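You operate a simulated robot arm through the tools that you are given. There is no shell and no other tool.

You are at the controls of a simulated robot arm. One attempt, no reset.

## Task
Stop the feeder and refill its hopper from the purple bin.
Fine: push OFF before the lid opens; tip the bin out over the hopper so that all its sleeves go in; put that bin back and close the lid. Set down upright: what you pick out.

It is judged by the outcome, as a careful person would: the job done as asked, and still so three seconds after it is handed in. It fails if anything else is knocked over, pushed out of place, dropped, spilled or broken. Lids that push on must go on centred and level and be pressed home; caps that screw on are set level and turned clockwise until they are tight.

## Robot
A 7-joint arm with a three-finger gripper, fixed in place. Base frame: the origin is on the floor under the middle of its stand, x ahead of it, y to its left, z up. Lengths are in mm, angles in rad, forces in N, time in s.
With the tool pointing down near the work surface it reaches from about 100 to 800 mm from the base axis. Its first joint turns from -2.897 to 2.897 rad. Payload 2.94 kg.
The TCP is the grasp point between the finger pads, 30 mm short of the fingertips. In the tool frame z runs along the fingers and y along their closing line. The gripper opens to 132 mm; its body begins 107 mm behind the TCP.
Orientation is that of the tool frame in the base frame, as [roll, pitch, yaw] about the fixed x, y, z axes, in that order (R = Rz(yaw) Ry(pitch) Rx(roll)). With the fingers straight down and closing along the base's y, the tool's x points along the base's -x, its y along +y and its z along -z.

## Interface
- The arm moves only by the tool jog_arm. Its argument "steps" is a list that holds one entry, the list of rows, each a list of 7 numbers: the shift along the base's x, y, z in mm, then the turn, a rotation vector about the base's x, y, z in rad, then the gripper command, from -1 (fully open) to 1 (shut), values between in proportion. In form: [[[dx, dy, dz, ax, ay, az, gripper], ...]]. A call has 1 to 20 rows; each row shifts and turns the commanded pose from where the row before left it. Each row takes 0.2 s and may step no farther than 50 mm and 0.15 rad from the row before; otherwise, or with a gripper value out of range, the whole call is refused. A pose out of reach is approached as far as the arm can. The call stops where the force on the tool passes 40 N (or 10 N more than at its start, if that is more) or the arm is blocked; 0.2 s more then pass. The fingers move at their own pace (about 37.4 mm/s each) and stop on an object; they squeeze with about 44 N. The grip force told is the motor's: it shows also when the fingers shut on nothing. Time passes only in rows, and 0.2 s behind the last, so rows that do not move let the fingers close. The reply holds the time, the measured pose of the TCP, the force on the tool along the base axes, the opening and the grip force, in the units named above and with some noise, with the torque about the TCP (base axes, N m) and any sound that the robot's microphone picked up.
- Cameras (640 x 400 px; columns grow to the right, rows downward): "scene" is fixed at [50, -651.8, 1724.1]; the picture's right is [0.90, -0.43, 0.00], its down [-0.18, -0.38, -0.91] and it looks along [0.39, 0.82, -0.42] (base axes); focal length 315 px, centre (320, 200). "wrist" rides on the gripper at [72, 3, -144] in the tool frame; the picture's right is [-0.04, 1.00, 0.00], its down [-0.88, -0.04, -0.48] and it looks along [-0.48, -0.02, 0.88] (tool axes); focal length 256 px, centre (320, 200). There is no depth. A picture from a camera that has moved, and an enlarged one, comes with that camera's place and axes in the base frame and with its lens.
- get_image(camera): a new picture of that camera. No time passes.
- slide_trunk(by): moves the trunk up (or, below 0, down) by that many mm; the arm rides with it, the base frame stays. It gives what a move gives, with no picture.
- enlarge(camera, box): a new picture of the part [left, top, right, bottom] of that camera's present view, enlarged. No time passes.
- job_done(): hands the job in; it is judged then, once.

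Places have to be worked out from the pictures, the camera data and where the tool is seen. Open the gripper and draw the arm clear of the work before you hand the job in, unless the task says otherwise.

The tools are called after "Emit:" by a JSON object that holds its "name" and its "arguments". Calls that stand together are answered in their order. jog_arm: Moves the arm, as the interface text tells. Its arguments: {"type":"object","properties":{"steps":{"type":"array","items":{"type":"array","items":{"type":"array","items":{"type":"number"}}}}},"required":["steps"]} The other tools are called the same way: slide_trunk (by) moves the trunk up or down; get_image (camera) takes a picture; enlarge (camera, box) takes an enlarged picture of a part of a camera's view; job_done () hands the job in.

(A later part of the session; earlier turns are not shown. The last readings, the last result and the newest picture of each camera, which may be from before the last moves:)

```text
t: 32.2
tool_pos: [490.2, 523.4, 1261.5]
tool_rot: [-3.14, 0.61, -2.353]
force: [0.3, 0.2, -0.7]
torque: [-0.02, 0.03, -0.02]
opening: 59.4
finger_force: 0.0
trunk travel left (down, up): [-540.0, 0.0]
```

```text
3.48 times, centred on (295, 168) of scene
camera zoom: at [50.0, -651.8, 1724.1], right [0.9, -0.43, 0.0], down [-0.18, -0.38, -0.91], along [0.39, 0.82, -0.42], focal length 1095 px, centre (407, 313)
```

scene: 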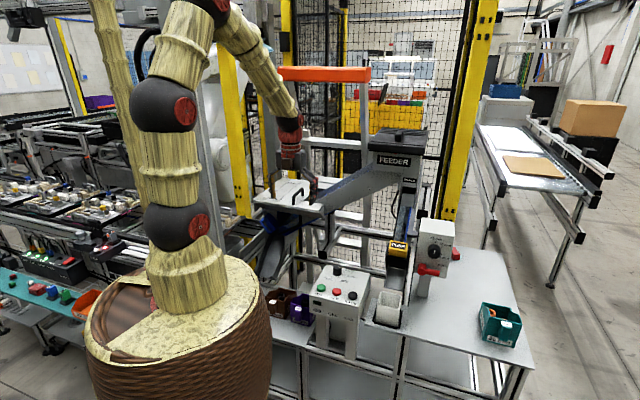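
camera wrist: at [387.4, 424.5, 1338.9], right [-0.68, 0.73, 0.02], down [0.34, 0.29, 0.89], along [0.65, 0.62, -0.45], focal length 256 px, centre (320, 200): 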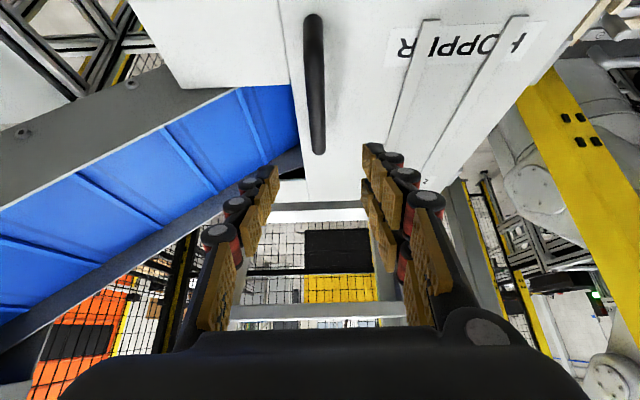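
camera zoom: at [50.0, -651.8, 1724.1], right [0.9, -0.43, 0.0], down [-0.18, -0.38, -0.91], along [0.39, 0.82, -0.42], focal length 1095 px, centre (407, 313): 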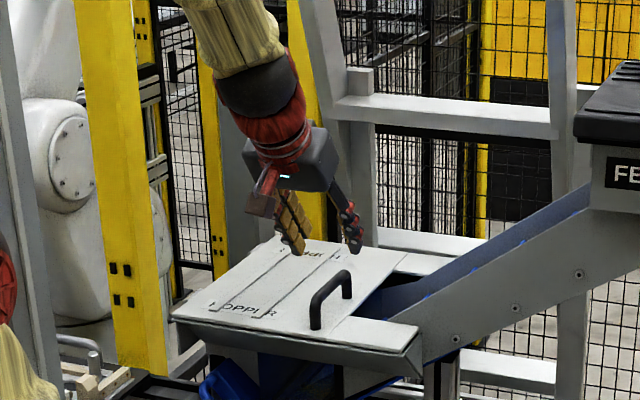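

Aligned. I'll descend straight down onto the bar with this lean and close.

Emit:
{"name": "jog_arm", "arguments": {"steps": [[[1, 1, -25, 0, 0, 0, 0.1], [1, 1, -25, 0, 0, 0, 0.1], [0.5, 0.5, -15, 0, 0, 0, 0.1], [0, 0, -8, 0, 0, 0, 0.1], [0, 0, 0, 0, 0, 0, 0.5], [0, 0, 0, 0, 0, 0, 1], [0, 0, 0, 0, 0, 0, 1], [0, 0, 0, 0, 0, 0, 1], [0, 0, 0, 0, 0, 0, 1], [0, 0, 0, 0, 0, 0, 1]]]}}

Emit:
{"name": "get_image", "arguments": {"camera": "wrist"}}

Emit:
{"name": "enlarge", "arguments": {"camera": "scene", "box": [260, 140, 340, 220]}}

```text
t: 34.4
tool_pos: [492.3, 522.8, 1188.1]
tool_rot: [-3.14, 0.611, -2.352]
force: [3.7, -2.2, -1.3]
torque: [-0.01, -0.08, 0.29]
opening: 12.5
finger_force: 39.8
trunk travel left (down, up): [-540.0, 0.0]
```

```text
taken
camera wrist: at [389.1, 424.9, 1266.7], right [-0.68, 0.73, 0.02], down [0.34, 0.29, 0.89], along [0.65, 0.62, -0.45], focal length 256 px, centre (320, 200)
```

wrist: 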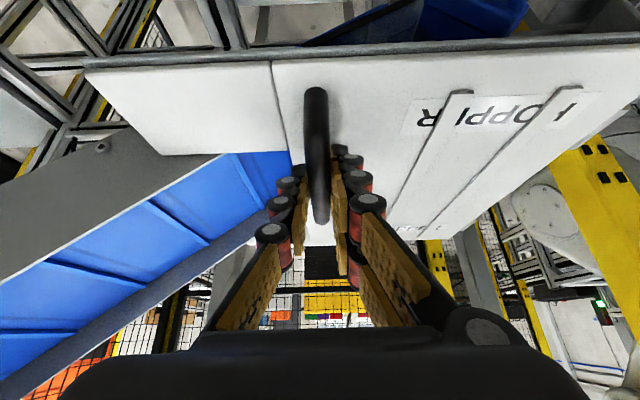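

```text
5.00 times, centred on (300, 180) of scene
camera zoom: at [50.0, -651.8, 1724.1], right [0.9, -0.43, 0.0], down [-0.18, -0.38, -0.91], along [0.39, 0.82, -0.42], focal length 1574 px, centre (420, 300)
```

zoom: 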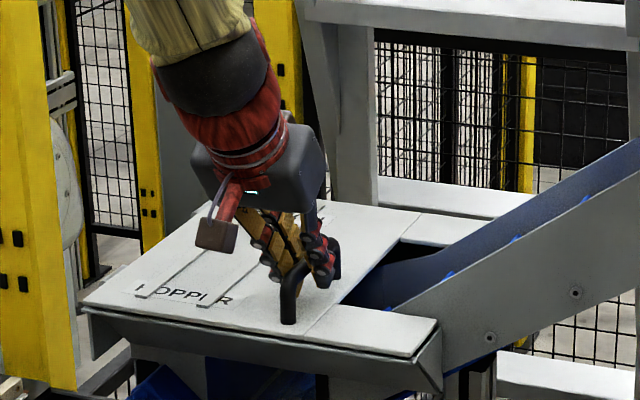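

Firm grip at 12.5 mm. Lifting again along the refined arc, tilting the tool by a quarter of the lid angle as I go, first to 30°.

Emit:
{"name": "jog_arm", "arguments": {"steps": [[[-1.5, 1.5, 8.65, -0.0077, -0.0077, 0, 1], [-1.5, 1.5, 8.65, -0.0077, -0.0077, 0, 1], [-2.0, 2.0, 8.6, -0.0077, -0.0077, 0, 1], [-2.0, 2.0, 8.6, -0.0077, -0.0077, 0, 1], [-2.5, 2.5, 8.3, -0.0077, -0.0077, 0, 1], [-2.5, 2.5, 8.3, -0.0077, -0.0077, 0, 1], [-3.0, 3.0, 7.95, -0.0077, -0.0077, 0, 1], [-3.0, 3.0, 7.95, -0.0077, -0.0077, 0, 1], [-3.5, 3.5, 7.55, -0.0077, -0.0077, 0, 1], [-3.5, 3.5, 7.55, -0.0077, -0.0077, 0, 1], [-3.95, 3.95, 7.1, -0.0077, -0.0077, 0, 1], [-3.95, 3.95, 7.1, -0.0077, -0.0077, 0, 1]]]}}

```text
t: 37.0
tool_pos: [457.3, 557.6, 1284.3]
tool_rot: [-2.982, 0.602, -2.263]
force: [-9.0, -3.7, -12.2]
torque: [-0.66, 0.55, 0.81]
opening: 13.2
finger_force: 39.9
trunk travel left (down, up): [-540.0, 0.0]
```

Forces stay low (about 12 N of lid weight). Continuing from 30° to 60°.

Emit:
{"name": "jog_arm", "arguments": {"steps": [[[-4.4, 4.4, 6.65, -0.0077, -0.0077, 0, 1], [-4.4, 4.4, 6.65, -0.0077, -0.0077, 0, 1], [-4.8, 4.8, 6.0, -0.0077, -0.0077, 0, 1], [-4.8, 4.8, 6.0, -0.0077, -0.0077, 0, 1], [-5.1, 5.1, 5.45, -0.0077, -0.0077, 0, 1], [-5.1, 5.1, 5.45, -0.0077, -0.0077, 0, 1], [-5.45, 5.45, 4.8, -0.0077, -0.0077, 0, 1], [-5.45, 5.45, 4.8, -0.0077, -0.0077, 0, 1], [-5.7, 5.7, 4.15, -0.0077, -0.0077, 0, 1], [-5.7, 5.7, 4.15, -0.0077, -0.0077, 0, 1], [-5.95, 5.95, 3.4, -0.0077, -0.0077, 0, 1], [-5.95, 5.95, 3.4, -0.0077, -0.0077, 0, 1]]]}}

Emit:
{"name": "get_image", "arguments": {"camera": "wrist"}}

Emit:
{"name": "enlarge", "arguments": {"camera": "scene", "box": [230, 100, 350, 220]}}

```text
t: 39.6
tool_pos: [396.1, 620.9, 1343.9]
tool_rot: [-2.822, 0.578, -2.173]
force: [-8.0, 0.0, -33.9]
torque: [-0.7, 0.84, 0.66]
opening: 13.2
finger_force: 39.6
trunk travel left (down, up): [-540.0, 0.0]
```

```text
taken
camera wrist: at [278.9, 536.7, 1418.1], right [-0.66, 0.71, -0.24], down [0.18, 0.46, 0.87], along [0.73, 0.53, -0.43], focal length 256 px, centre (320, 200)
```

wrist: 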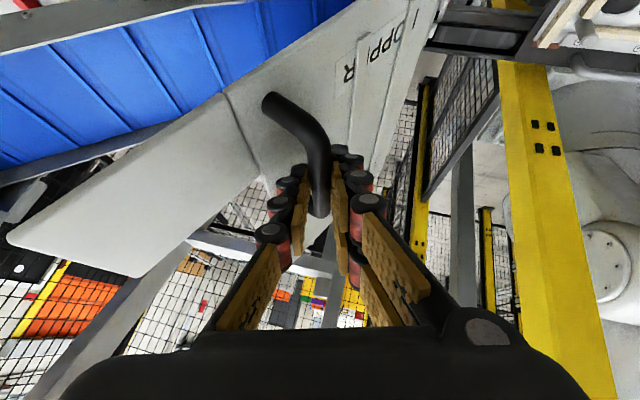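

```text
3.33 times, centred on (290, 160) of scene
camera zoom: at [50.0, -651.8, 1724.1], right [0.9, -0.43, 0.0], down [-0.18, -0.38, -0.91], along [0.39, 0.82, -0.42], focal length 1049 px, centre (420, 333)
```

zoom: 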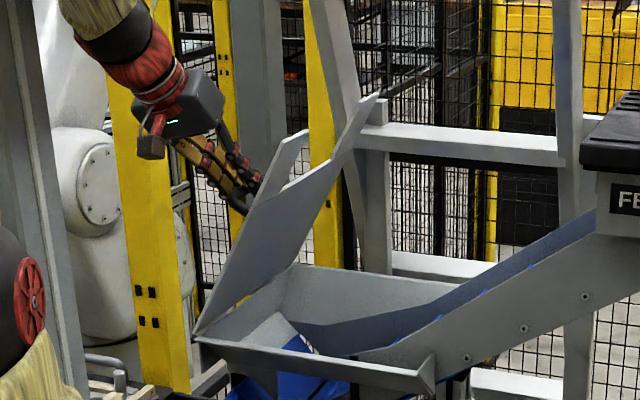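

The 34 N downward pull shows my arc is a bit too high here; refitting gives a centre 194 mm behind and 36 mm below, radius 197 mm. I'll ease down 5 mm and continue on the corrected arc to about 80°.

Emit:
{"name": "jog_arm", "arguments": {"steps": [[[-1.3, 1.3, -5.5, 0, 0, 0, 1], [-3.6, 3.6, 1.5, -0.0077, -0.0077, 0, 1], [-3.6, 3.6, 1.4, -0.0077, -0.0077, 0, 1], [-6.1, 6.1, 1.8, -0.0077, -0.0077, 0, 1], [-6.1, 6.1, 1.7, -0.0077, -0.0077, 0, 1], [-6.1, 6.1, 1.1, -0.0077, -0.0077, 0, 1], [-6.1, 6.1, 1.0, -0.0077, -0.0077, 0, 1], [-6.15, 6.15, 0.3, -0.0077, -0.0077, 0, 1], [-6.15, 6.15, 0.2, -0.0077, -0.0077, 0, 1]]]}}

Emit:
{"name": "enlarge", "arguments": {"camera": "scene", "box": [230, 100, 350, 220]}}

```text
t: 41.8
tool_pos: [445.3, 621.2, 1343.3]
tool_rot: [-2.684, 0.576, -2.271]
force: [3.2, -2.8, -2.5]
torque: [0.2, 0.07, 0.18]
opening: 0.2
finger_force: 28.4
trunk travel left (down, up): [-540.0, 0.0]
stopped in row 9: the arm was blocked; the commanded pose is now the measured one
```

```text
3.33 times, centred on (290, 160) of scene
camera zoom: at [50.0, -651.8, 1724.1], right [0.9, -0.43, 0.0], down [-0.18, -0.38, -0.91], along [0.39, 0.82, -0.42], focal length 1049 px, centre (420, 333)
```

zoom: 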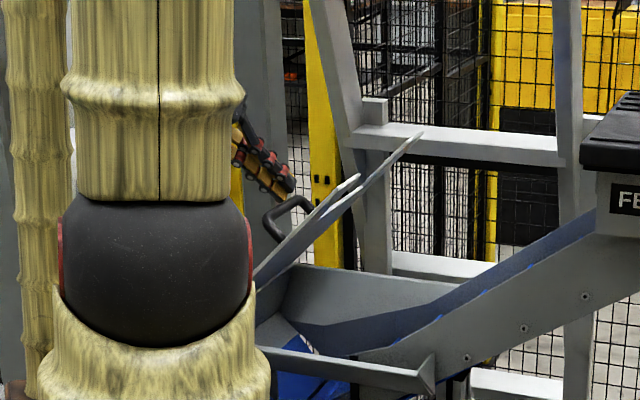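

The arm swung its elbow and the bar slipped out of the grip. Let me look at the whole scene before doing anything.

Emit:
{"name": "get_image", "arguments": {"camera": "scene"}}

Emit:
{"name": "get_image", "arguments": {"camera": "wrist"}}

```text
taken
```

scene: 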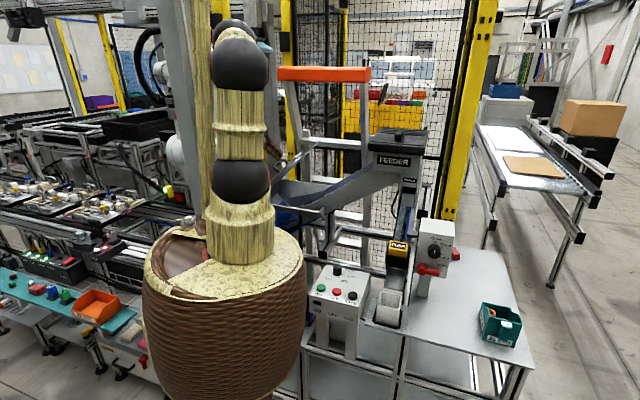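

```text
taken
camera wrist: at [309.5, 565.4, 1412.9], right [-0.51, 0.79, -0.35], down [0.19, 0.49, 0.85], along [0.84, 0.37, -0.4], focal length 256 px, centre (320, 200)
```

wrist: 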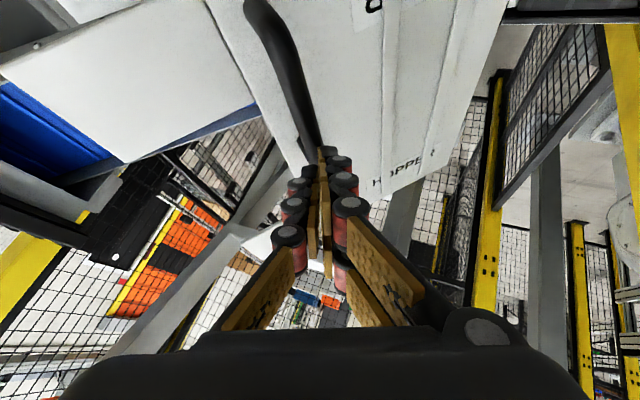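

The stand itself looks displaced in the picture. I'll enlarge to understand what happened to the robot's base and to the lid.

Emit:
{"name": "enlarge", "arguments": {"camera": "scene", "box": [100, 0, 340, 400]}}

Emit:
{"name": "enlarge", "arguments": {"camera": "scene", "box": [260, 130, 420, 330]}}

```text
1.00 times, centred on (220, 200) of scene (not enlarged: the box is as wide or as high as the picture)
camera zoom: at [50.0, -651.8, 1724.1], right [0.9, -0.43, 0.0], down [-0.18, -0.38, -0.91], along [0.39, 0.82, -0.42], focal length 315 px, centre (420, 200)
```

zoom: 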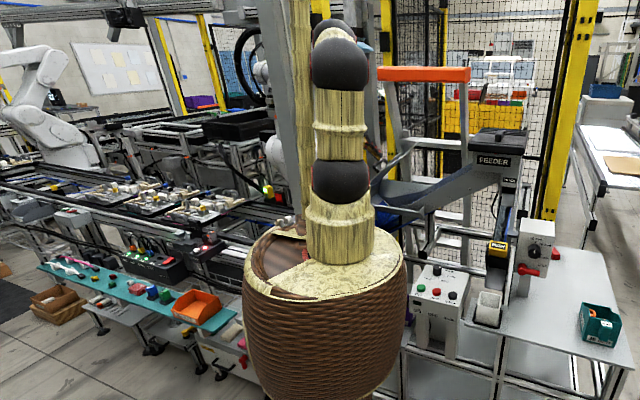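

```text
2.00 times, centred on (340, 230) of scene
camera zoom: at [50.0, -651.8, 1724.1], right [0.9, -0.43, 0.0], down [-0.18, -0.38, -0.91], along [0.39, 0.82, -0.42], focal length 630 px, centre (280, 140)
```

zoom: 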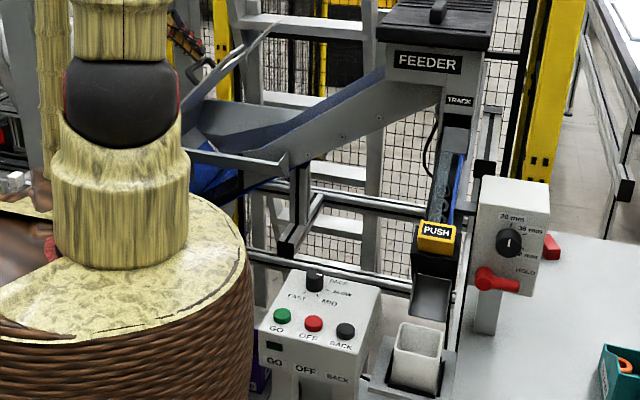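

The tool pose still agrees with the scene view, but the lid is loose at about 45°. I'll hold still for one short row to see how the lid and arm settle.

Emit:
{"name": "jog_arm", "arguments": {"steps": [[[0, 0, 0, 0, 0, 0, 1]]]}}

Emit:
{"name": "get_image", "arguments": {"camera": "scene"}}

Emit:
{"name": "get_image", "arguments": {"camera": "wrist"}}

```text
t: 42.2
tool_pos: [427.4, 510.8, 1329.8]
tool_rot: [-2.538, 0.598, -2.426]
force: [0.2, -2.6, 0.3]
torque: [0.17, 0.06, 0.2]
opening: 0.2
finger_force: 28.3
trunk travel left (down, up): [-540.0, 0.0]
stopped in row 1: the arm was blocked; the commanded pose is now the measured one
```

```text
taken
```

scene: 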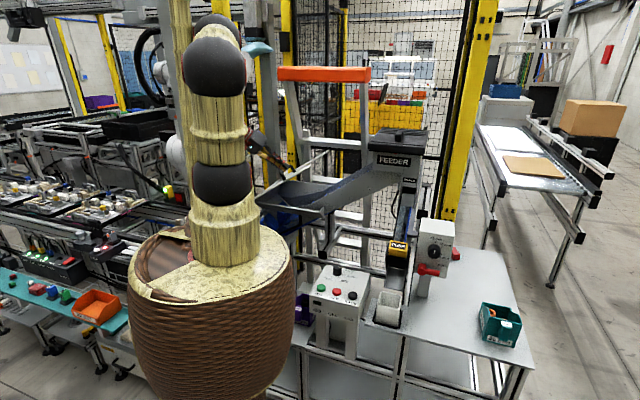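

```text
taken
camera wrist: at [277.5, 492.3, 1386.6], right [-0.27, 0.85, -0.44], down [0.22, 0.5, 0.84], along [0.94, 0.13, -0.32], focal length 256 px, centre (320, 200)
```

wrist: 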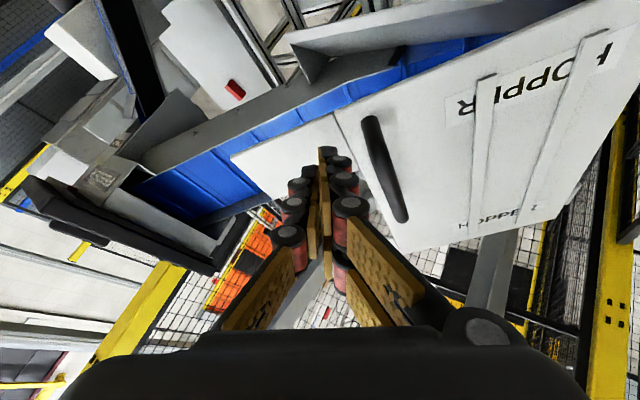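

The arm is still swaying while the lid sinks slowly. I'll wait one more row to see whether it comes to rest.

Emit:
{"name": "jog_arm", "arguments": {"steps": [[[0, 0, 0, 0, 0, 0, 1]]]}}

Emit:
{"name": "get_image", "arguments": {"camera": "scene"}}

```text
t: 42.5
tool_pos: [408.4, 422.9, 1337.9]
tool_rot: [-2.441, 0.607, -2.529]
force: [2.1, -1.7, 0.4]
torque: [0.17, 0.22, 0.09]
opening: 0.1
finger_force: 28.5
trunk travel left (down, up): [-540.0, 0.0]
stopped in row 1: the arm was blocked; the commanded pose is now the measured one
```

```text
taken
```

scene: 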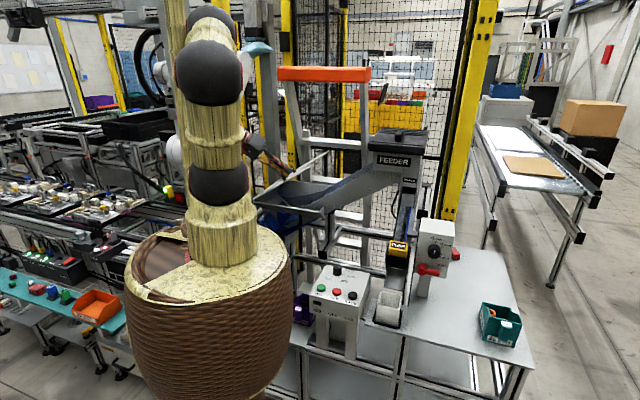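

It's slowing. Another short wait, with close views of the lid.

Emit:
{"name": "jog_arm", "arguments": {"steps": [[[0, 0, 0, 0, 0, 0, 1], [0, 0, 0, 0, 0, 0, 1]]]}}

Emit:
{"name": "get_image", "arguments": {"camera": "scene"}}

Emit:
{"name": "enlarge", "arguments": {"camera": "scene", "box": [240, 120, 360, 240]}}

Emit:
{"name": "get_image", "arguments": {"camera": "wrist"}}

```text
t: 42.8
tool_pos: [368.9, 330.8, 1335.9]
tool_rot: [-2.339, 0.626, -2.637]
force: [4.1, -9.2, -1.4]
torque: [0.39, 0.16, 0.31]
opening: 0.0
finger_force: 28.9
trunk travel left (down, up): [-540.0, 0.0]
stopped in row 1: the arm was blocked; the commanded pose is now the measured one
```

```text
taken
```

scene: 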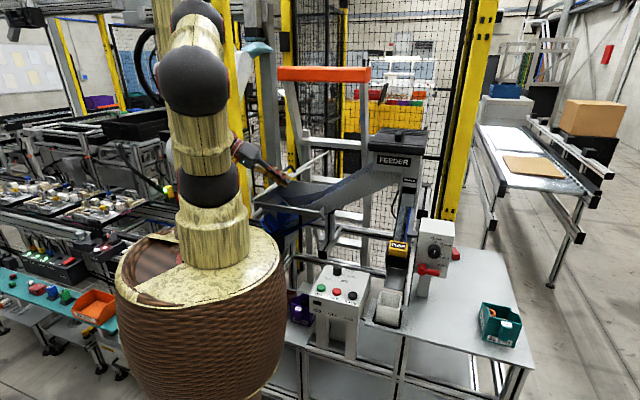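

```text
3.33 times, centred on (300, 180) of scene
camera zoom: at [50.0, -651.8, 1724.1], right [0.9, -0.43, 0.0], down [-0.18, -0.38, -0.91], along [0.39, 0.82, -0.42], focal length 1049 px, centre (387, 267)
```

zoom: 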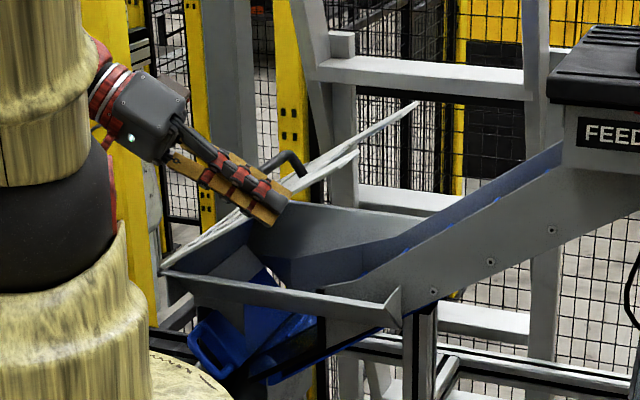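

```text
taken
camera wrist: at [214.9, 366.9, 1375.0], right [0.07, 0.83, -0.56], down [0.29, 0.52, 0.81], along [0.96, -0.21, -0.2], focal length 256 px, centre (320, 200)
```

wrist: 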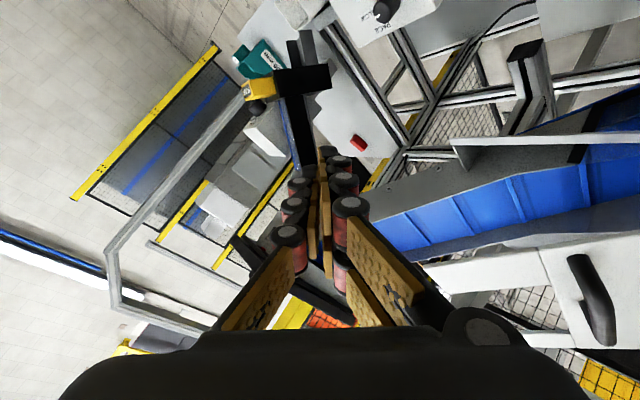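

The lid is sinking slowly (damped hinge) and the stand is drifting back toward its original place. I'll keep waiting without commanding motion.

Emit:
{"name": "jog_arm", "arguments": {"steps": [[[0, 0, 0, 0, 0, 0, 1], [0, 0, 0, 0, 0, 0, 1]]]}}

Emit:
{"name": "get_image", "arguments": {"camera": "scene"}}

```text
t: 43.2
tool_pos: [316.4, 264.8, 1341.2]
tool_rot: [-2.282, 0.652, -2.707]
force: [6.7, -10.1, -4.0]
torque: [0.27, 0.07, 0.3]
opening: 0.0
finger_force: 28.3
trunk travel left (down, up): [-540.0, 0.0]
stopped in row 1: the arm was blocked; the commanded pose is now the measured one
```

```text
taken
```

scene: 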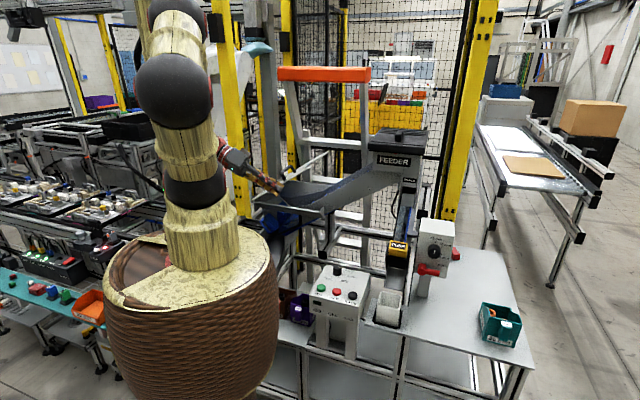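

The stand is nearly back to its original place. Continuing to wait for it to settle.

Emit:
{"name": "jog_arm", "arguments": {"steps": [[[0, 0, 0, 0, 0, 0, 1], [0, 0, 0, 0, 0, 0, 1]]]}}

Emit:
{"name": "get_image", "arguments": {"camera": "scene"}}

Emit:
{"name": "get_image", "arguments": {"camera": "wrist"}}

```text
t: 43.5
tool_pos: [222.8, 245.7, 1341.5]
tool_rot: [-2.225, 0.669, -2.536]
force: [-4.7, 5.2, 0.5]
torque: [-0.21, -0.24, -0.07]
opening: 0.1
finger_force: 29.2
trunk travel left (down, up): [-540.0, 0.0]
stopped in row 1: the arm was blocked; the commanded pose is now the measured one
```

```text
taken
```

scene: 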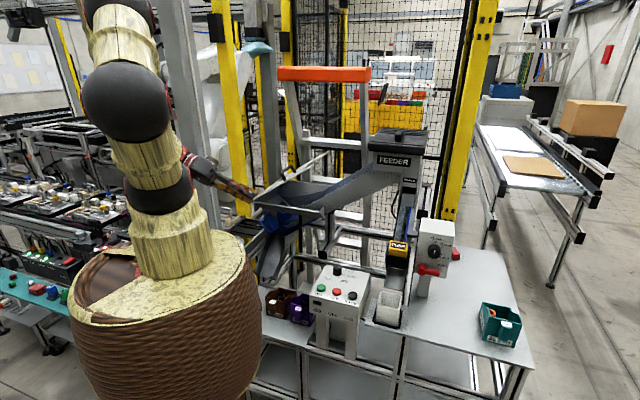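

```text
taken
camera wrist: at [65.6, 277.9, 1365.7], right [0.09, 0.8, -0.6], down [0.2, 0.57, 0.79], along [0.97, -0.19, -0.11], focal length 256 px, centre (320, 200)
```

wrist: 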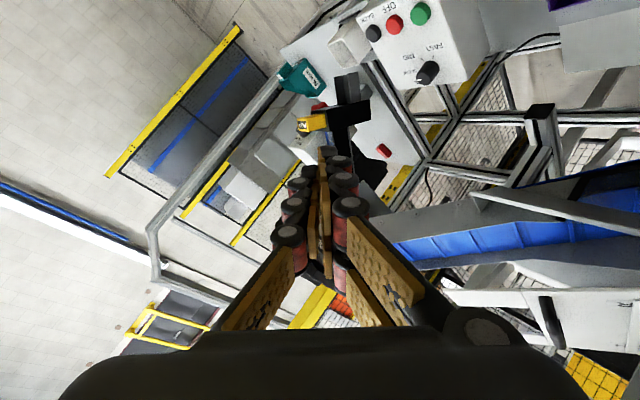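

Still swaying; I'll wait further before commanding anything.

Emit:
{"name": "jog_arm", "arguments": {"steps": [[[0, 0, 0, 0, 0, 0, 1], [0, 0, 0, 0, 0, 0, 1]]]}}

Emit:
{"name": "jog_arm", "arguments": {"steps": [[[0, 0, 0, 0, 0, 0, 1], [0, 0, 0, 0, 0, 0, 1]]]}}

Emit:
{"name": "get_image", "arguments": {"camera": "scene"}}

```text
t: 44.1
tool_pos: [252.5, 267.9, 1347.3]
tool_rot: [-2.283, 0.677, -2.572]
force: [0.6, 2.3, 2.4]
torque: [-0.05, 0.12, -0.17]
opening: 0.1
finger_force: 28.3
trunk travel left (down, up): [-540.0, 0.0]
```

```text
t: 44.7
tool_pos: [255.3, 249.7, 1340.3]
tool_rot: [-2.259, 0.66, -2.553]
force: [-0.8, 0.1, -0.1]
torque: [0.0, 0.01, 0.03]
opening: 0.0
finger_force: 28.8
trunk travel left (down, up): [-540.0, 0.0]
```

```text
taken
```

scene: 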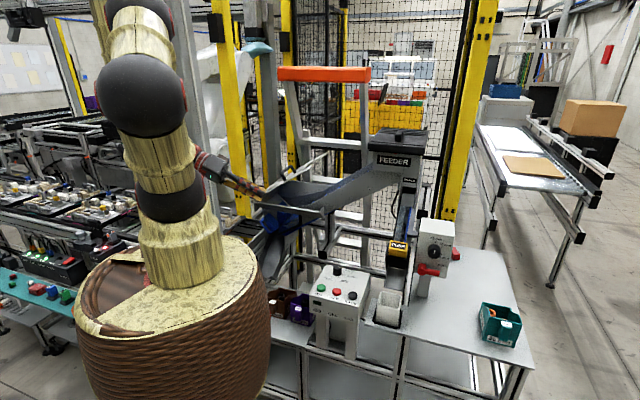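

It has settled, with the stand back in place. I'll check the lid and the surroundings.

Emit:
{"name": "enlarge", "arguments": {"camera": "scene", "box": [230, 120, 350, 240]}}

Emit:
{"name": "enlarge", "arguments": {"camera": "scene", "box": [60, 0, 280, 400]}}

Emit:
{"name": "enlarge", "arguments": {"camera": "scene", "box": [240, 220, 400, 360]}}

Emit:
{"name": "get_image", "arguments": {"camera": "wrist"}}

```text
3.33 times, centred on (290, 180) of scene
camera zoom: at [50.0, -651.8, 1724.1], right [0.9, -0.43, 0.0], down [-0.18, -0.38, -0.91], along [0.39, 0.82, -0.42], focal length 1049 px, centre (420, 267)
```

zoom: 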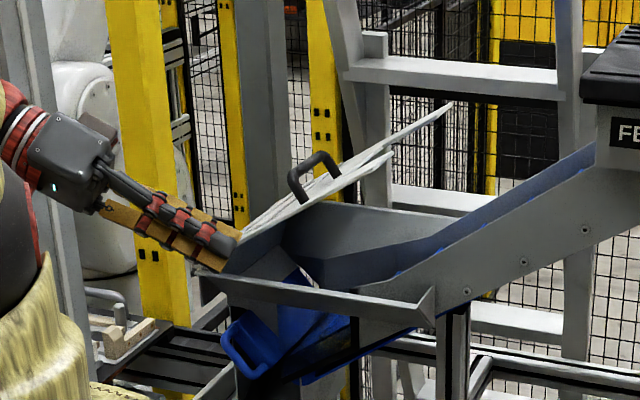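

```text
1.00 times, centred on (170, 200) of scene (not enlarged: the box is as wide or as high as the picture)
camera zoom: at [50.0, -651.8, 1724.1], right [0.9, -0.43, 0.0], down [-0.18, -0.38, -0.91], along [0.39, 0.82, -0.42], focal length 315 px, centre (470, 200)
```

zoom: 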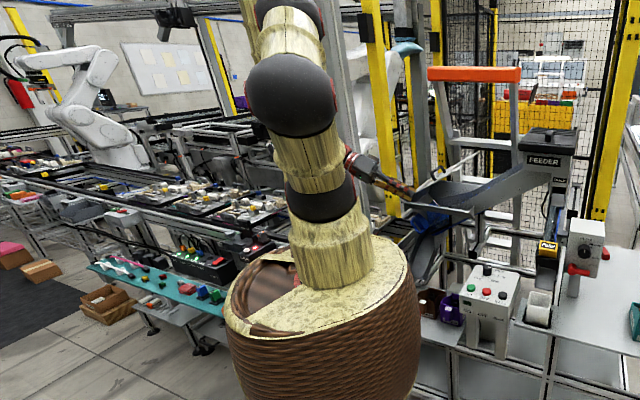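

```text
2.86 times, centred on (320, 290) of scene
camera zoom: at [50.0, -651.8, 1724.1], right [0.9, -0.43, 0.0], down [-0.18, -0.38, -0.91], along [0.39, 0.82, -0.42], focal length 900 px, centre (320, -57)
```

zoom: 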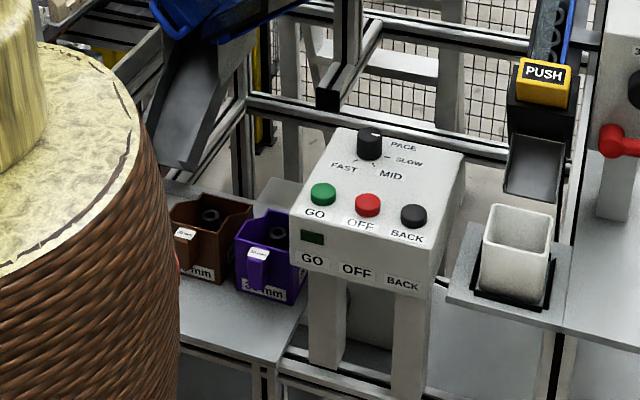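

```text
taken
camera wrist: at [97.6, 280.8, 1367.0], right [0.07, 0.81, -0.58], down [0.22, 0.56, 0.8], along [0.97, -0.18, -0.14], focal length 256 px, centre (320, 200)
```

wrist: 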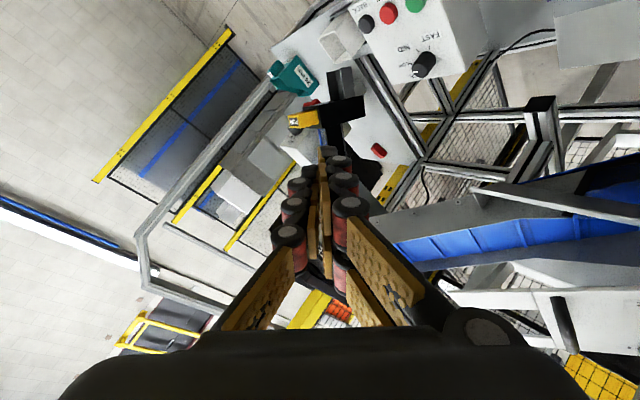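

Good news: the lid stays by itself at about 30°, so its hinge holds position, and the bins, panel and cup are undisturbed. I'll first bring the tool back to a comfortable straight-down pose, slowly.

Emit:
{"name": "jog_arm", "arguments": {"steps": [[[10, 4, 6, 0.0644, 0.1128, 0, 1], [10, 4, 6, 0.0644, 0.1128, 0, 1], [10, 4, 6, 0.0644, 0.1128, 0, 1], [10, 4, 6, 0.0644, 0.1128, 0, 1], [0, 0, 0, 0, 0, 0, 1]]]}}

Emit:
{"name": "get_image", "arguments": {"camera": "scene"}}

```text
t: 45.9
tool_pos: [293.0, 270.1, 1366.1]
tool_rot: [-2.765, 0.366, -2.809]
force: [0.7, 0.1, -0.1]
torque: [0.0, -0.01, 0.0]
opening: 0.0
finger_force: 28.1
trunk travel left (down, up): [-540.0, 0.0]
```

```text
taken
```

scene: 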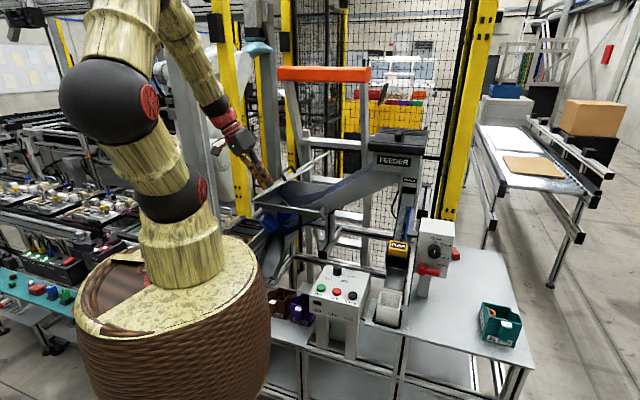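

Following well now. Continuing to straight-down.

Emit:
{"name": "jog_arm", "arguments": {"steps": [[[12, 6, 8, 0.0644, 0.1128, 0, 1], [12, 6, 8, 0.0644, 0.1128, 0, 1], [12, 6, 8, 0.0644, 0.1128, 0, 1], [12, 6, 8, 0.0644, 0.1128, 0, 1], [0, 0, 0, 0, 0, 0, 1]]]}}

Emit:
{"name": "get_image", "arguments": {"camera": "scene"}}

Emit:
{"name": "get_image", "arguments": {"camera": "wrist"}}

```text
t: 47.1
tool_pos: [341.2, 293.4, 1399.2]
tool_rot: [3.137, 0.007, -2.881]
force: [0.2, 0.0, -0.7]
torque: [0.01, -0.03, -0.01]
opening: 0.0
finger_force: 28.8
trunk travel left (down, up): [-540.0, 0.0]
```

```text
taken
```

scene: 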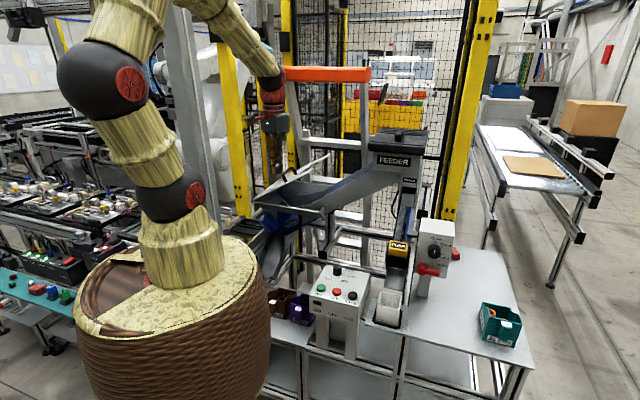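

```text
taken
camera wrist: at [268.0, 275.9, 1544.2], right [-0.22, 0.98, 0.01], down [0.86, 0.19, 0.48], along [0.47, 0.11, -0.88], focal length 256 px, centre (320, 200)
```

wrist: 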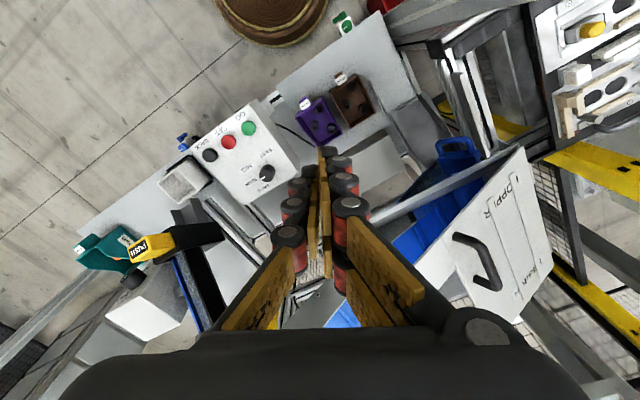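

The tool is straight down again and the lid still holds at about 32°. New plan: use the closed fingers as a rod pointing outward along +v, slipped under the lid's near arm from the side, and swing it up along the arc; this keeps the wrist close to the base. First yaw and move to the side of the hopper.

Emit:
{"name": "jog_arm", "arguments": {"steps": [[[25, 9, -5, 0, 0, 0.0875, 1], [25, 9, -5, 0, 0, 0.0875, 1], [25, 9, -5, 0, 0, 0.0875, 1], [25, 9, -5, 0, 0, 0.0875, 1], [25, 9, -5, 0, 0, 0.0875, 1], [25, 9, -5, 0, 0, 0.0875, 1], [25, 11, -5, 0, 0, 0, 1], [21, 9, -5, 0, 0, 0, 1], [0, 0, 0, 0, 0, 0, 1]]]}}

Emit:
{"name": "get_image", "arguments": {"camera": "wrist"}}

```text
t: 49.1
tool_pos: [538.2, 368.1, 1359.5]
tool_rot: [3.138, 0.006, -2.358]
force: [0.1, -0.7, 0.7]
torque: [0.01, -0.02, -0.02]
opening: 0.0
finger_force: 28.8
trunk travel left (down, up): [-540.0, 0.0]
```

```text
taken
camera wrist: at [482.5, 317.6, 1503.6], right [-0.68, 0.74, 0.0], down [0.65, 0.59, 0.48], along [0.35, 0.33, -0.88], focal length 256 px, centre (320, 200)
```

wrist: 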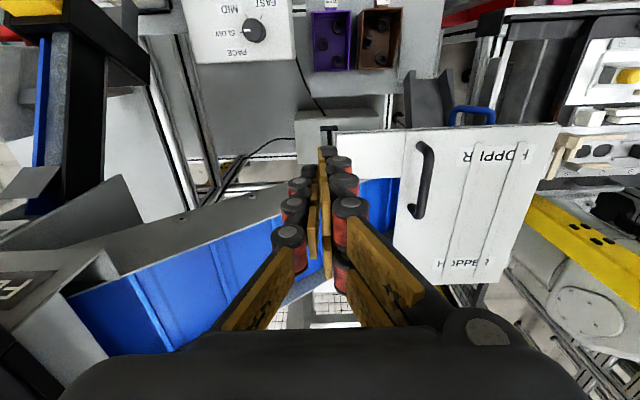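

Let me check the lid's present angle from the scene camera.

Emit:
{"name": "enlarge", "arguments": {"camera": "scene", "box": [240, 100, 400, 260]}}

```text
2.50 times, centred on (320, 180) of scene
camera zoom: at [50.0, -651.8, 1724.1], right [0.9, -0.43, 0.0], down [-0.18, -0.38, -0.91], along [0.39, 0.82, -0.42], focal length 787 px, centre (320, 250)
```

zoom: 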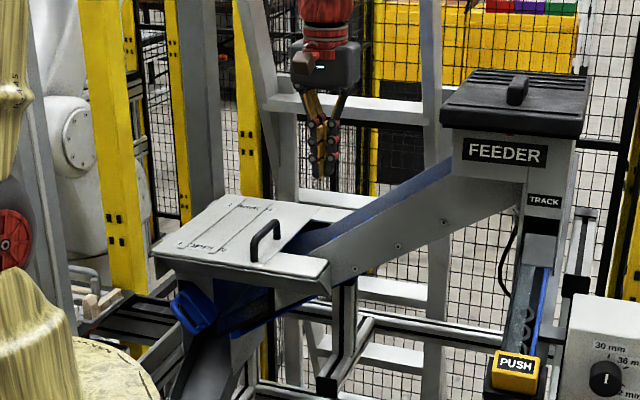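

The lid has closed again by itself. I also see in the scene a vertical gray cell column just left of the robot, roughly around (125, 520), which the forearm most likely struck when I reached around over there. Before planning further I'll turn the wrist camera that way to locate it properly.

Emit:
{"name": "jog_arm", "arguments": {"steps": [[[-10, -2, 10, 0, 0, 0.131, 1], [-10, -2, 10, 0, 0, 0.131, 1], [-10, -2, 10, 0, 0, 0.131, 1], [-10, -2, 10, 0, 0, 0.131, 1], [-10, -2, 10, 0, 0, 0.131, 1], [-10, -2, 10, 0, 0, 0.131, 1], [-10, -2, 10, 0, 0, 0.131, 1], [-10, -2, 10, 0, 0, 0.131, 1], [-10, -2, 10, 0, 0, 0.131, 1], [-10, -2, 10, 0, 0, 0.131, 1], [-10, -2, 0, 0, 0, 0.131, 1], [-10, -2, 0, 0, 0, 0.131, 1], [0, 0, 0, 0, 0, 0, 1]]]}}

Emit:
{"name": "get_image", "arguments": {"camera": "wrist"}}

Emit:
{"name": "get_image", "arguments": {"camera": "scene"}}

```text
t: 51.9
tool_pos: [418.3, 344.3, 1459.1]
tool_rot: [3.137, 0.009, -0.783]
force: [0.4, -0.4, -0.4]
torque: [-0.04, 0.01, -0.02]
opening: 0.0
finger_force: 29.5
trunk travel left (down, up): [-540.0, 0.0]
```

```text
taken
camera wrist: at [467.3, 289.7, 1602.7], right [-0.73, -0.68, 0.0], down [-0.59, 0.65, 0.48], along [-0.33, 0.35, -0.88], focal length 256 px, centre (320, 200)
```

wrist: 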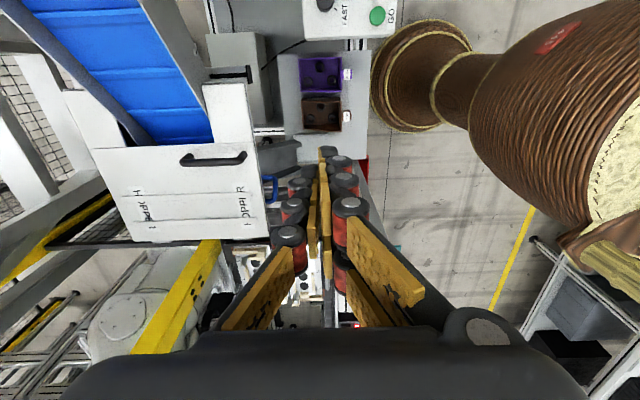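

```text
taken
```

scene: 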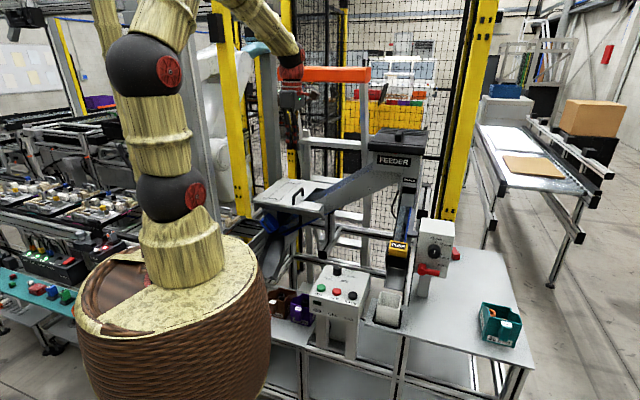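

The closed fingers hide the spot. I'll yaw back by about 0.45 rad so that direction appears beside the fingers.

Emit:
{"name": "jog_arm", "arguments": {"steps": [[[0, 0, 0, 0, 0, -0.15, 1], [0, 0, 0, 0, 0, -0.15, 1], [0, 0, 0, 0, 0, -0.15, 1], [0, 0, 0, 0, 0, 0, 1]]]}}

Emit:
{"name": "get_image", "arguments": {"camera": "wrist"}}

Emit:
{"name": "enlarge", "arguments": {"camera": "scene", "box": [150, 0, 310, 240]}}

```text
t: 52.9
tool_pos: [417.8, 345.0, 1457.4]
tool_rot: [3.139, 0.006, -1.237]
force: [-0.8, 0.2, -1.1]
torque: [-0.03, -0.02, 0.03]
opening: 0.0
finger_force: 28.2
trunk travel left (down, up): [-540.0, 0.0]
```

```text
taken
camera wrist: at [438.5, 273.8, 1602.4], right [-0.96, -0.29, 0.0], down [-0.25, 0.84, 0.48], along [-0.14, 0.46, -0.88], focal length 256 px, centre (320, 200)
```

wrist: 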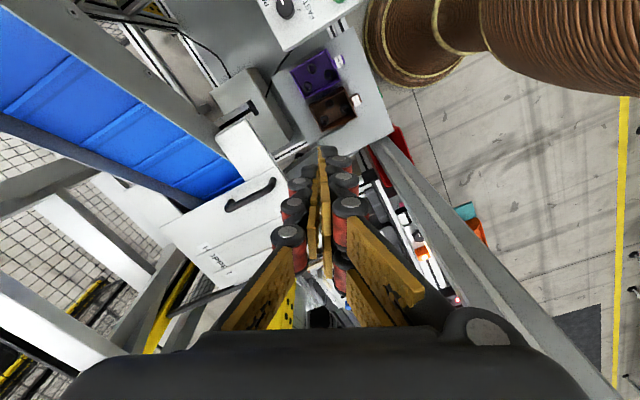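

```text
1.67 times, centred on (230, 120) of scene
camera zoom: at [50.0, -651.8, 1724.1], right [0.9, -0.43, 0.0], down [-0.18, -0.38, -0.91], along [0.39, 0.82, -0.42], focal length 525 px, centre (470, 333)
```

zoom: 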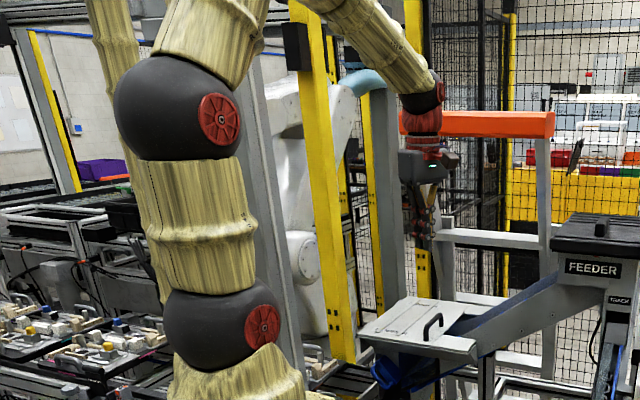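

I've located a vertical cell column at about (161, 439), which is what the forearm ran into earlier. So arm positions left of roughly azimuth 55° must be avoided. New plan: lift the lid by its handle with the tool tilted so the wrist stays on the +u side, then push it the rest of the way from underneath. Heading to a pre-grasp pose over the handle.

Emit:
{"name": "jog_arm", "arguments": {"steps": [[[12.1, 19.7, -19.6, 0, 0, -0.14, 1], [12.1, 19.7, -19.6, 0, 0, -0.14, 1], [12.1, 19.7, -19.6, 0, 0, -0.14, 0.5], [12.1, 19.7, -19.6, 0, 0, -0.14, 0.333], [12.1, 19.7, -19.6, 0, 0, -0.14, 0.333], [12.1, 19.7, -19.6, 0, 0, -0.14, 0.333], [12.1, 19.7, -19.6, 0, 0, -0.14, 0.333], [12.1, 19.7, -19.6, 0, 0, -0.139, 0.333], [0, 0, -10, 0.0905, 0.0905, 0, 0.333], [0, 0, -15, 0.0905, 0.0905, 0, 0.333], [0, 0, -20, 0.0905, 0.0905, 0, 0.333], [0, 0, 0, 0, 0, 0, 0.333]]]}}

Emit:
{"name": "get_image", "arguments": {"camera": "wrist"}}

Emit:
{"name": "enlarge", "arguments": {"camera": "scene", "box": [250, 120, 350, 220]}}

```text
t: 55.5
tool_pos: [515.0, 503.3, 1255.6]
tool_rot: [2.752, 0.008, -2.356]
force: [-0.7, 0.4, -0.9]
torque: [-0.01, -0.06, 0.02]
opening: 44.1
finger_force: 0.1
trunk travel left (down, up): [-540.0, 0.0]
```

```text
taken
camera wrist: at [498.0, 413.9, 1390.5], right [-0.63, 0.68, 0.38], down [0.77, 0.47, 0.43], along [0.12, 0.56, -0.82], focal length 256 px, centre (320, 200)
```

wrist: 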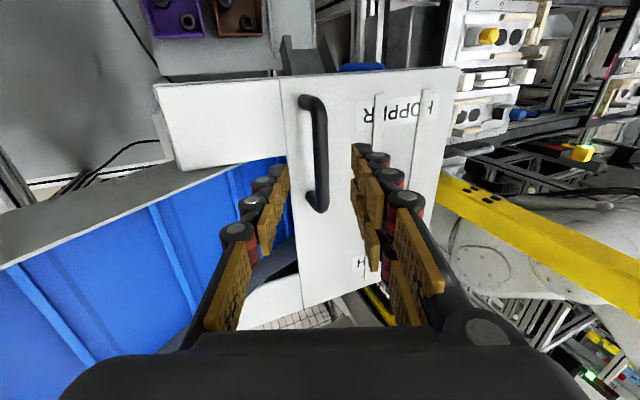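

```text
4.00 times, centred on (300, 170) of scene
camera zoom: at [50.0, -651.8, 1724.1], right [0.9, -0.43, 0.0], down [-0.18, -0.38, -0.91], along [0.39, 0.82, -0.42], focal length 1259 px, centre (400, 320)
```

zoom: 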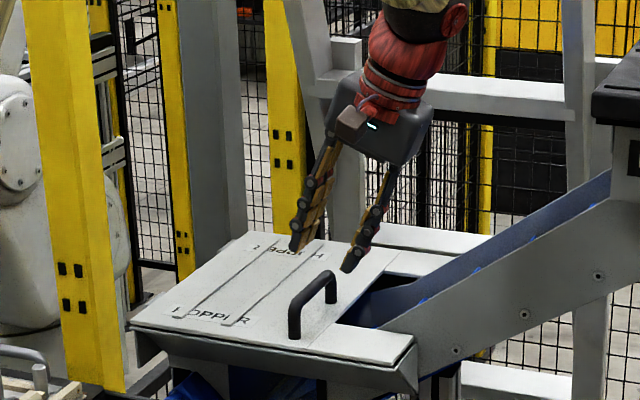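

Well lined up with the handle in this tilted pose. I'll approach along the tool axis and grip the bar.

Emit:
{"name": "jog_arm", "arguments": {"steps": [[[-4.6, 4.6, -16.3, 0, 0, 0, 0.333], [-4.6, 4.6, -16.3, 0, 0, 0, 0.333], [-4.6, 4.6, -16.3, 0, 0, 0, 0.333], [-4.6, 4.6, -16.1, 0, 0, 0, 0.333], [0, 0, 0, 0, 0, 0, 0.6], [0, 0, 0, 0, 0, 0, 1], [0, 0, 0, 0, 0, 0, 1], [0, 0, 0, 0, 0, 0, 1], [0, 0, 0, 0, 0, 0, 1]]]}}

Emit:
{"name": "get_image", "arguments": {"camera": "wrist"}}

Emit:
{"name": "enlarge", "arguments": {"camera": "scene", "box": [260, 140, 340, 220]}}

```text
t: 57.5
tool_pos: [494.9, 522.3, 1191.8]
tool_rot: [2.755, 0.006, -2.356]
force: [-5.9, 6.5, 0.2]
torque: [0.06, 0.05, 0.08]
opening: 13.1
finger_force: 39.9
trunk travel left (down, up): [-540.0, 0.0]
```

```text
taken
camera wrist: at [479.2, 432.7, 1327.1], right [-0.63, 0.68, 0.38], down [0.77, 0.47, 0.43], along [0.12, 0.56, -0.82], focal length 256 px, centre (320, 200)
```

wrist: 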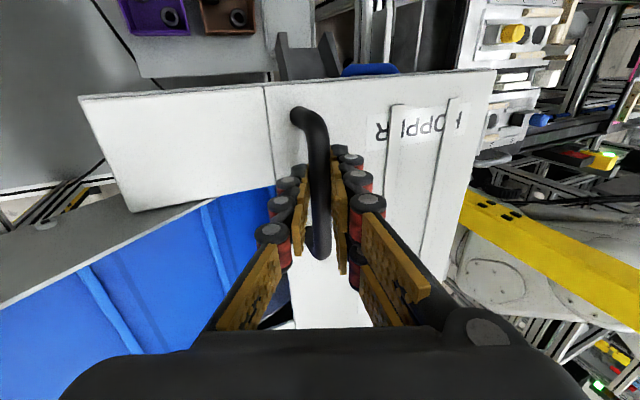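

```text
5.00 times, centred on (300, 180) of scene
camera zoom: at [50.0, -651.8, 1724.1], right [0.9, -0.43, 0.0], down [-0.18, -0.38, -0.91], along [0.39, 0.82, -0.42], focal length 1574 px, centre (420, 300)
```

zoom: 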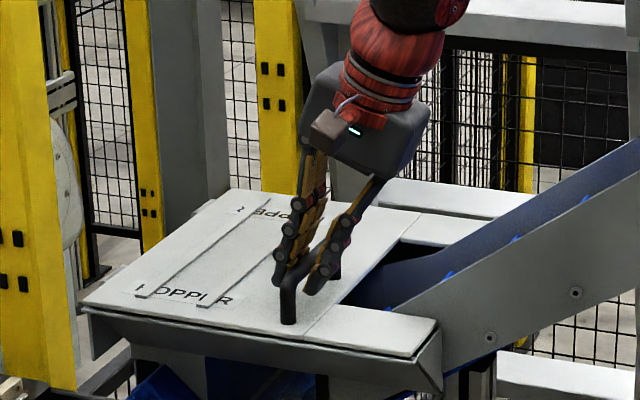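

Gripped. Lifting along the fitted arc with constant orientation to 30°.

Emit:
{"name": "jog_arm", "arguments": {"steps": [[[-2.3, 2.3, 8.3, 0, 0, 0, 1], [-1.4, 1.4, 8.3, 0, 0, 0, 1], [-1.9, 1.9, 8.2, 0, 0, 0, 1], [-1.9, 1.9, 8.2, 0, 0, 0, 1], [-2.4, 2.4, 7.95, 0, 0, 0, 1], [-2.4, 2.4, 7.95, 0, 0, 0, 1], [-2.8, 2.8, 7.6, 0, 0, 0, 1], [-2.8, 2.8, 7.6, 0, 0, 0, 1], [-3.3, 3.3, 7.25, 0, 0, 0, 1], [-3.3, 3.3, 7.25, 0, 0, 0, 1], [-3.75, 3.75, 6.75, 0, 0, 0, 1], [-3.75, 3.75, 6.75, 0, 0, 0, 1]]]}}

```text
t: 60.1
tool_pos: [463.8, 554.0, 1283.4]
tool_rot: [2.753, 0.009, -2.355]
force: [4.6, -5.5, -1.4]
torque: [0.04, -0.37, 0.33]
opening: 12.8
finger_force: 39.3
trunk travel left (down, up): [-540.0, 0.0]
```

Forces are near zero, so the arc is right. Continuing to about 55°.

Emit:
{"name": "jog_arm", "arguments": {"steps": [[[-4.0, 4.0, 6.4, 0, 0, 0, 1], [-4.1, 4.1, 6.3, 0, 0, 0, 1], [-4.5, 4.5, 5.8, 0, 0, 0, 1], [-4.5, 4.5, 5.8, 0, 0, 0, 1], [-4.8, 4.8, 5.2, 0, 0, 0, 1], [-4.8, 4.8, 5.2, 0, 0, 0, 1], [-5.2, 5.2, 4.6, 0, 0, 0, 1], [-5.2, 5.2, 4.5, 0, 0, 0, 1], [-5.4, 5.4, 4.0, 0, 0, 0, 1], [-5.4, 5.4, 3.9, 0, 0, 0, 1]]]}}

Emit:
{"name": "get_image", "arguments": {"camera": "scene"}}

Emit:
{"name": "get_image", "arguments": {"camera": "wrist"}}

```text
t: 62.3
tool_pos: [415.8, 601.4, 1334.7]
tool_rot: [2.752, 0.009, -2.354]
force: [4.8, -2.1, -2.4]
torque: [0.14, -0.47, 0.47]
opening: 13.0
finger_force: 39.9
trunk travel left (down, up): [-540.0, 0.0]
```

```text
taken
```

scene: 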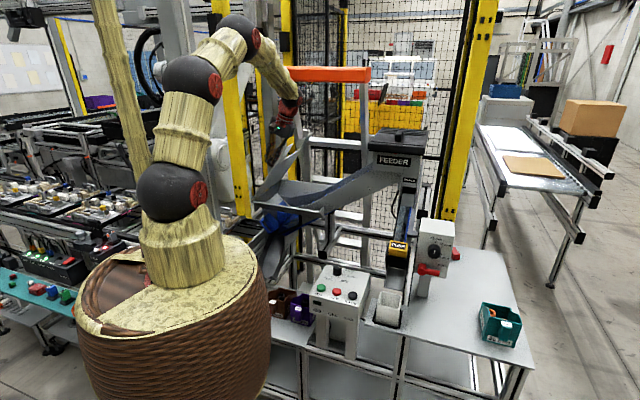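

```text
taken
camera wrist: at [399.4, 512.0, 1470.4], right [-0.63, 0.68, 0.38], down [0.77, 0.47, 0.43], along [0.12, 0.56, -0.82], focal length 256 px, centre (320, 200)
```

wrist: 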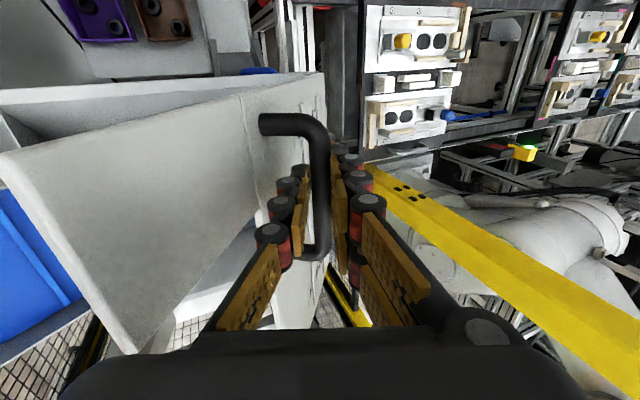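

Very low forces, and the arm stays clear of the column. I'll take it to about 65° with a small tilt change.

Emit:
{"name": "jog_arm", "arguments": {"steps": [[[-5.66, 5.66, 3.3, 0, 0, 0, 1], [-5.66, 5.66, 3.2, 0, 0, 0, 1], [-6.2, 6.2, 2.8, -0.031, -0.031, 0, 1], [-6.2, 6.2, 2.6, -0.031, -0.031, 0, 1], [0, 0, 0, 0, 0, 0, 1]]]}}

Emit:
{"name": "enlarge", "arguments": {"camera": "scene", "box": [160, 0, 360, 230]}}

```text
t: 63.5
tool_pos: [392.7, 624.2, 1346.3]
tool_rot: [2.842, 0.007, -2.355]
force: [4.7, 1.6, -3.4]
torque: [0.22, -0.27, 0.49]
opening: 12.8
finger_force: 39.3
trunk travel left (down, up): [-540.0, 0.0]
```

```text
1.74 times, centred on (260, 115) of scene
camera zoom: at [50.0, -651.8, 1724.1], right [0.9, -0.43, 0.0], down [-0.18, -0.38, -0.91], along [0.39, 0.82, -0.42], focal length 548 px, centre (424, 348)
```

zoom: 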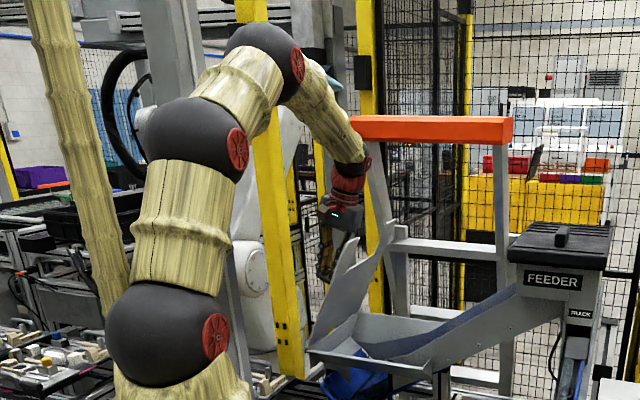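

Lid is at about 65° with almost no load. I'll release the bar, back out along the fingers, slide out past the lid's near edge, and reorient into a pushing pose pointing +y, then check whether the lid has held.

Emit:
{"name": "jog_arm", "arguments": {"steps": [[[0, 0, 0, 0, 0, 0, 0.4], [0, 0, 0, 0, 0, 0, 0.4], [0, 0, 0, 0, 0, 0, 0.4], [7.75, -7.75, 35.9, 0, 0, 0, 0.4], [7.75, -7.75, 35.9, 0, 0, 0, 0.4], [-34, -34, 0, 0, 0, 0, 0.7], [-34, -34, 0, 0, 0, 0, 1]]]}}

Emit:
{"name": "enlarge", "arguments": {"camera": "scene", "box": [160, 0, 360, 230]}}

```text
t: 65.1
tool_pos: [340.7, 541.5, 1421.3]
tool_rot: [2.84, 0.009, -2.353]
force: [-0.2, -0.5, 0.6]
torque: [0.02, -0.03, 0.02]
opening: 0.8
finger_force: 1.4
trunk travel left (down, up): [-540.0, 0.0]
```

```text
1.74 times, centred on (260, 115) of scene
camera zoom: at [50.0, -651.8, 1724.1], right [0.9, -0.43, 0.0], down [-0.18, -0.38, -0.91], along [0.39, 0.82, -0.42], focal length 548 px, centre (424, 348)
```

zoom: 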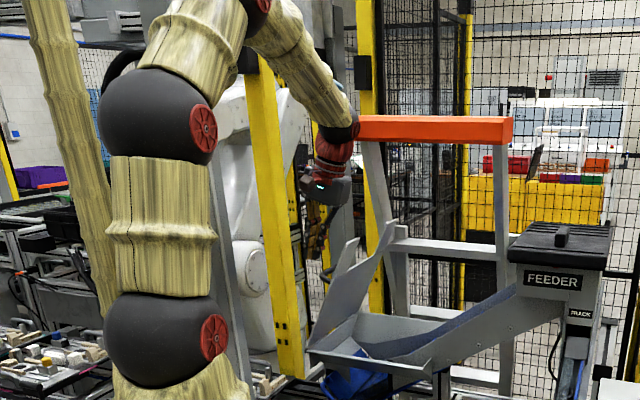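

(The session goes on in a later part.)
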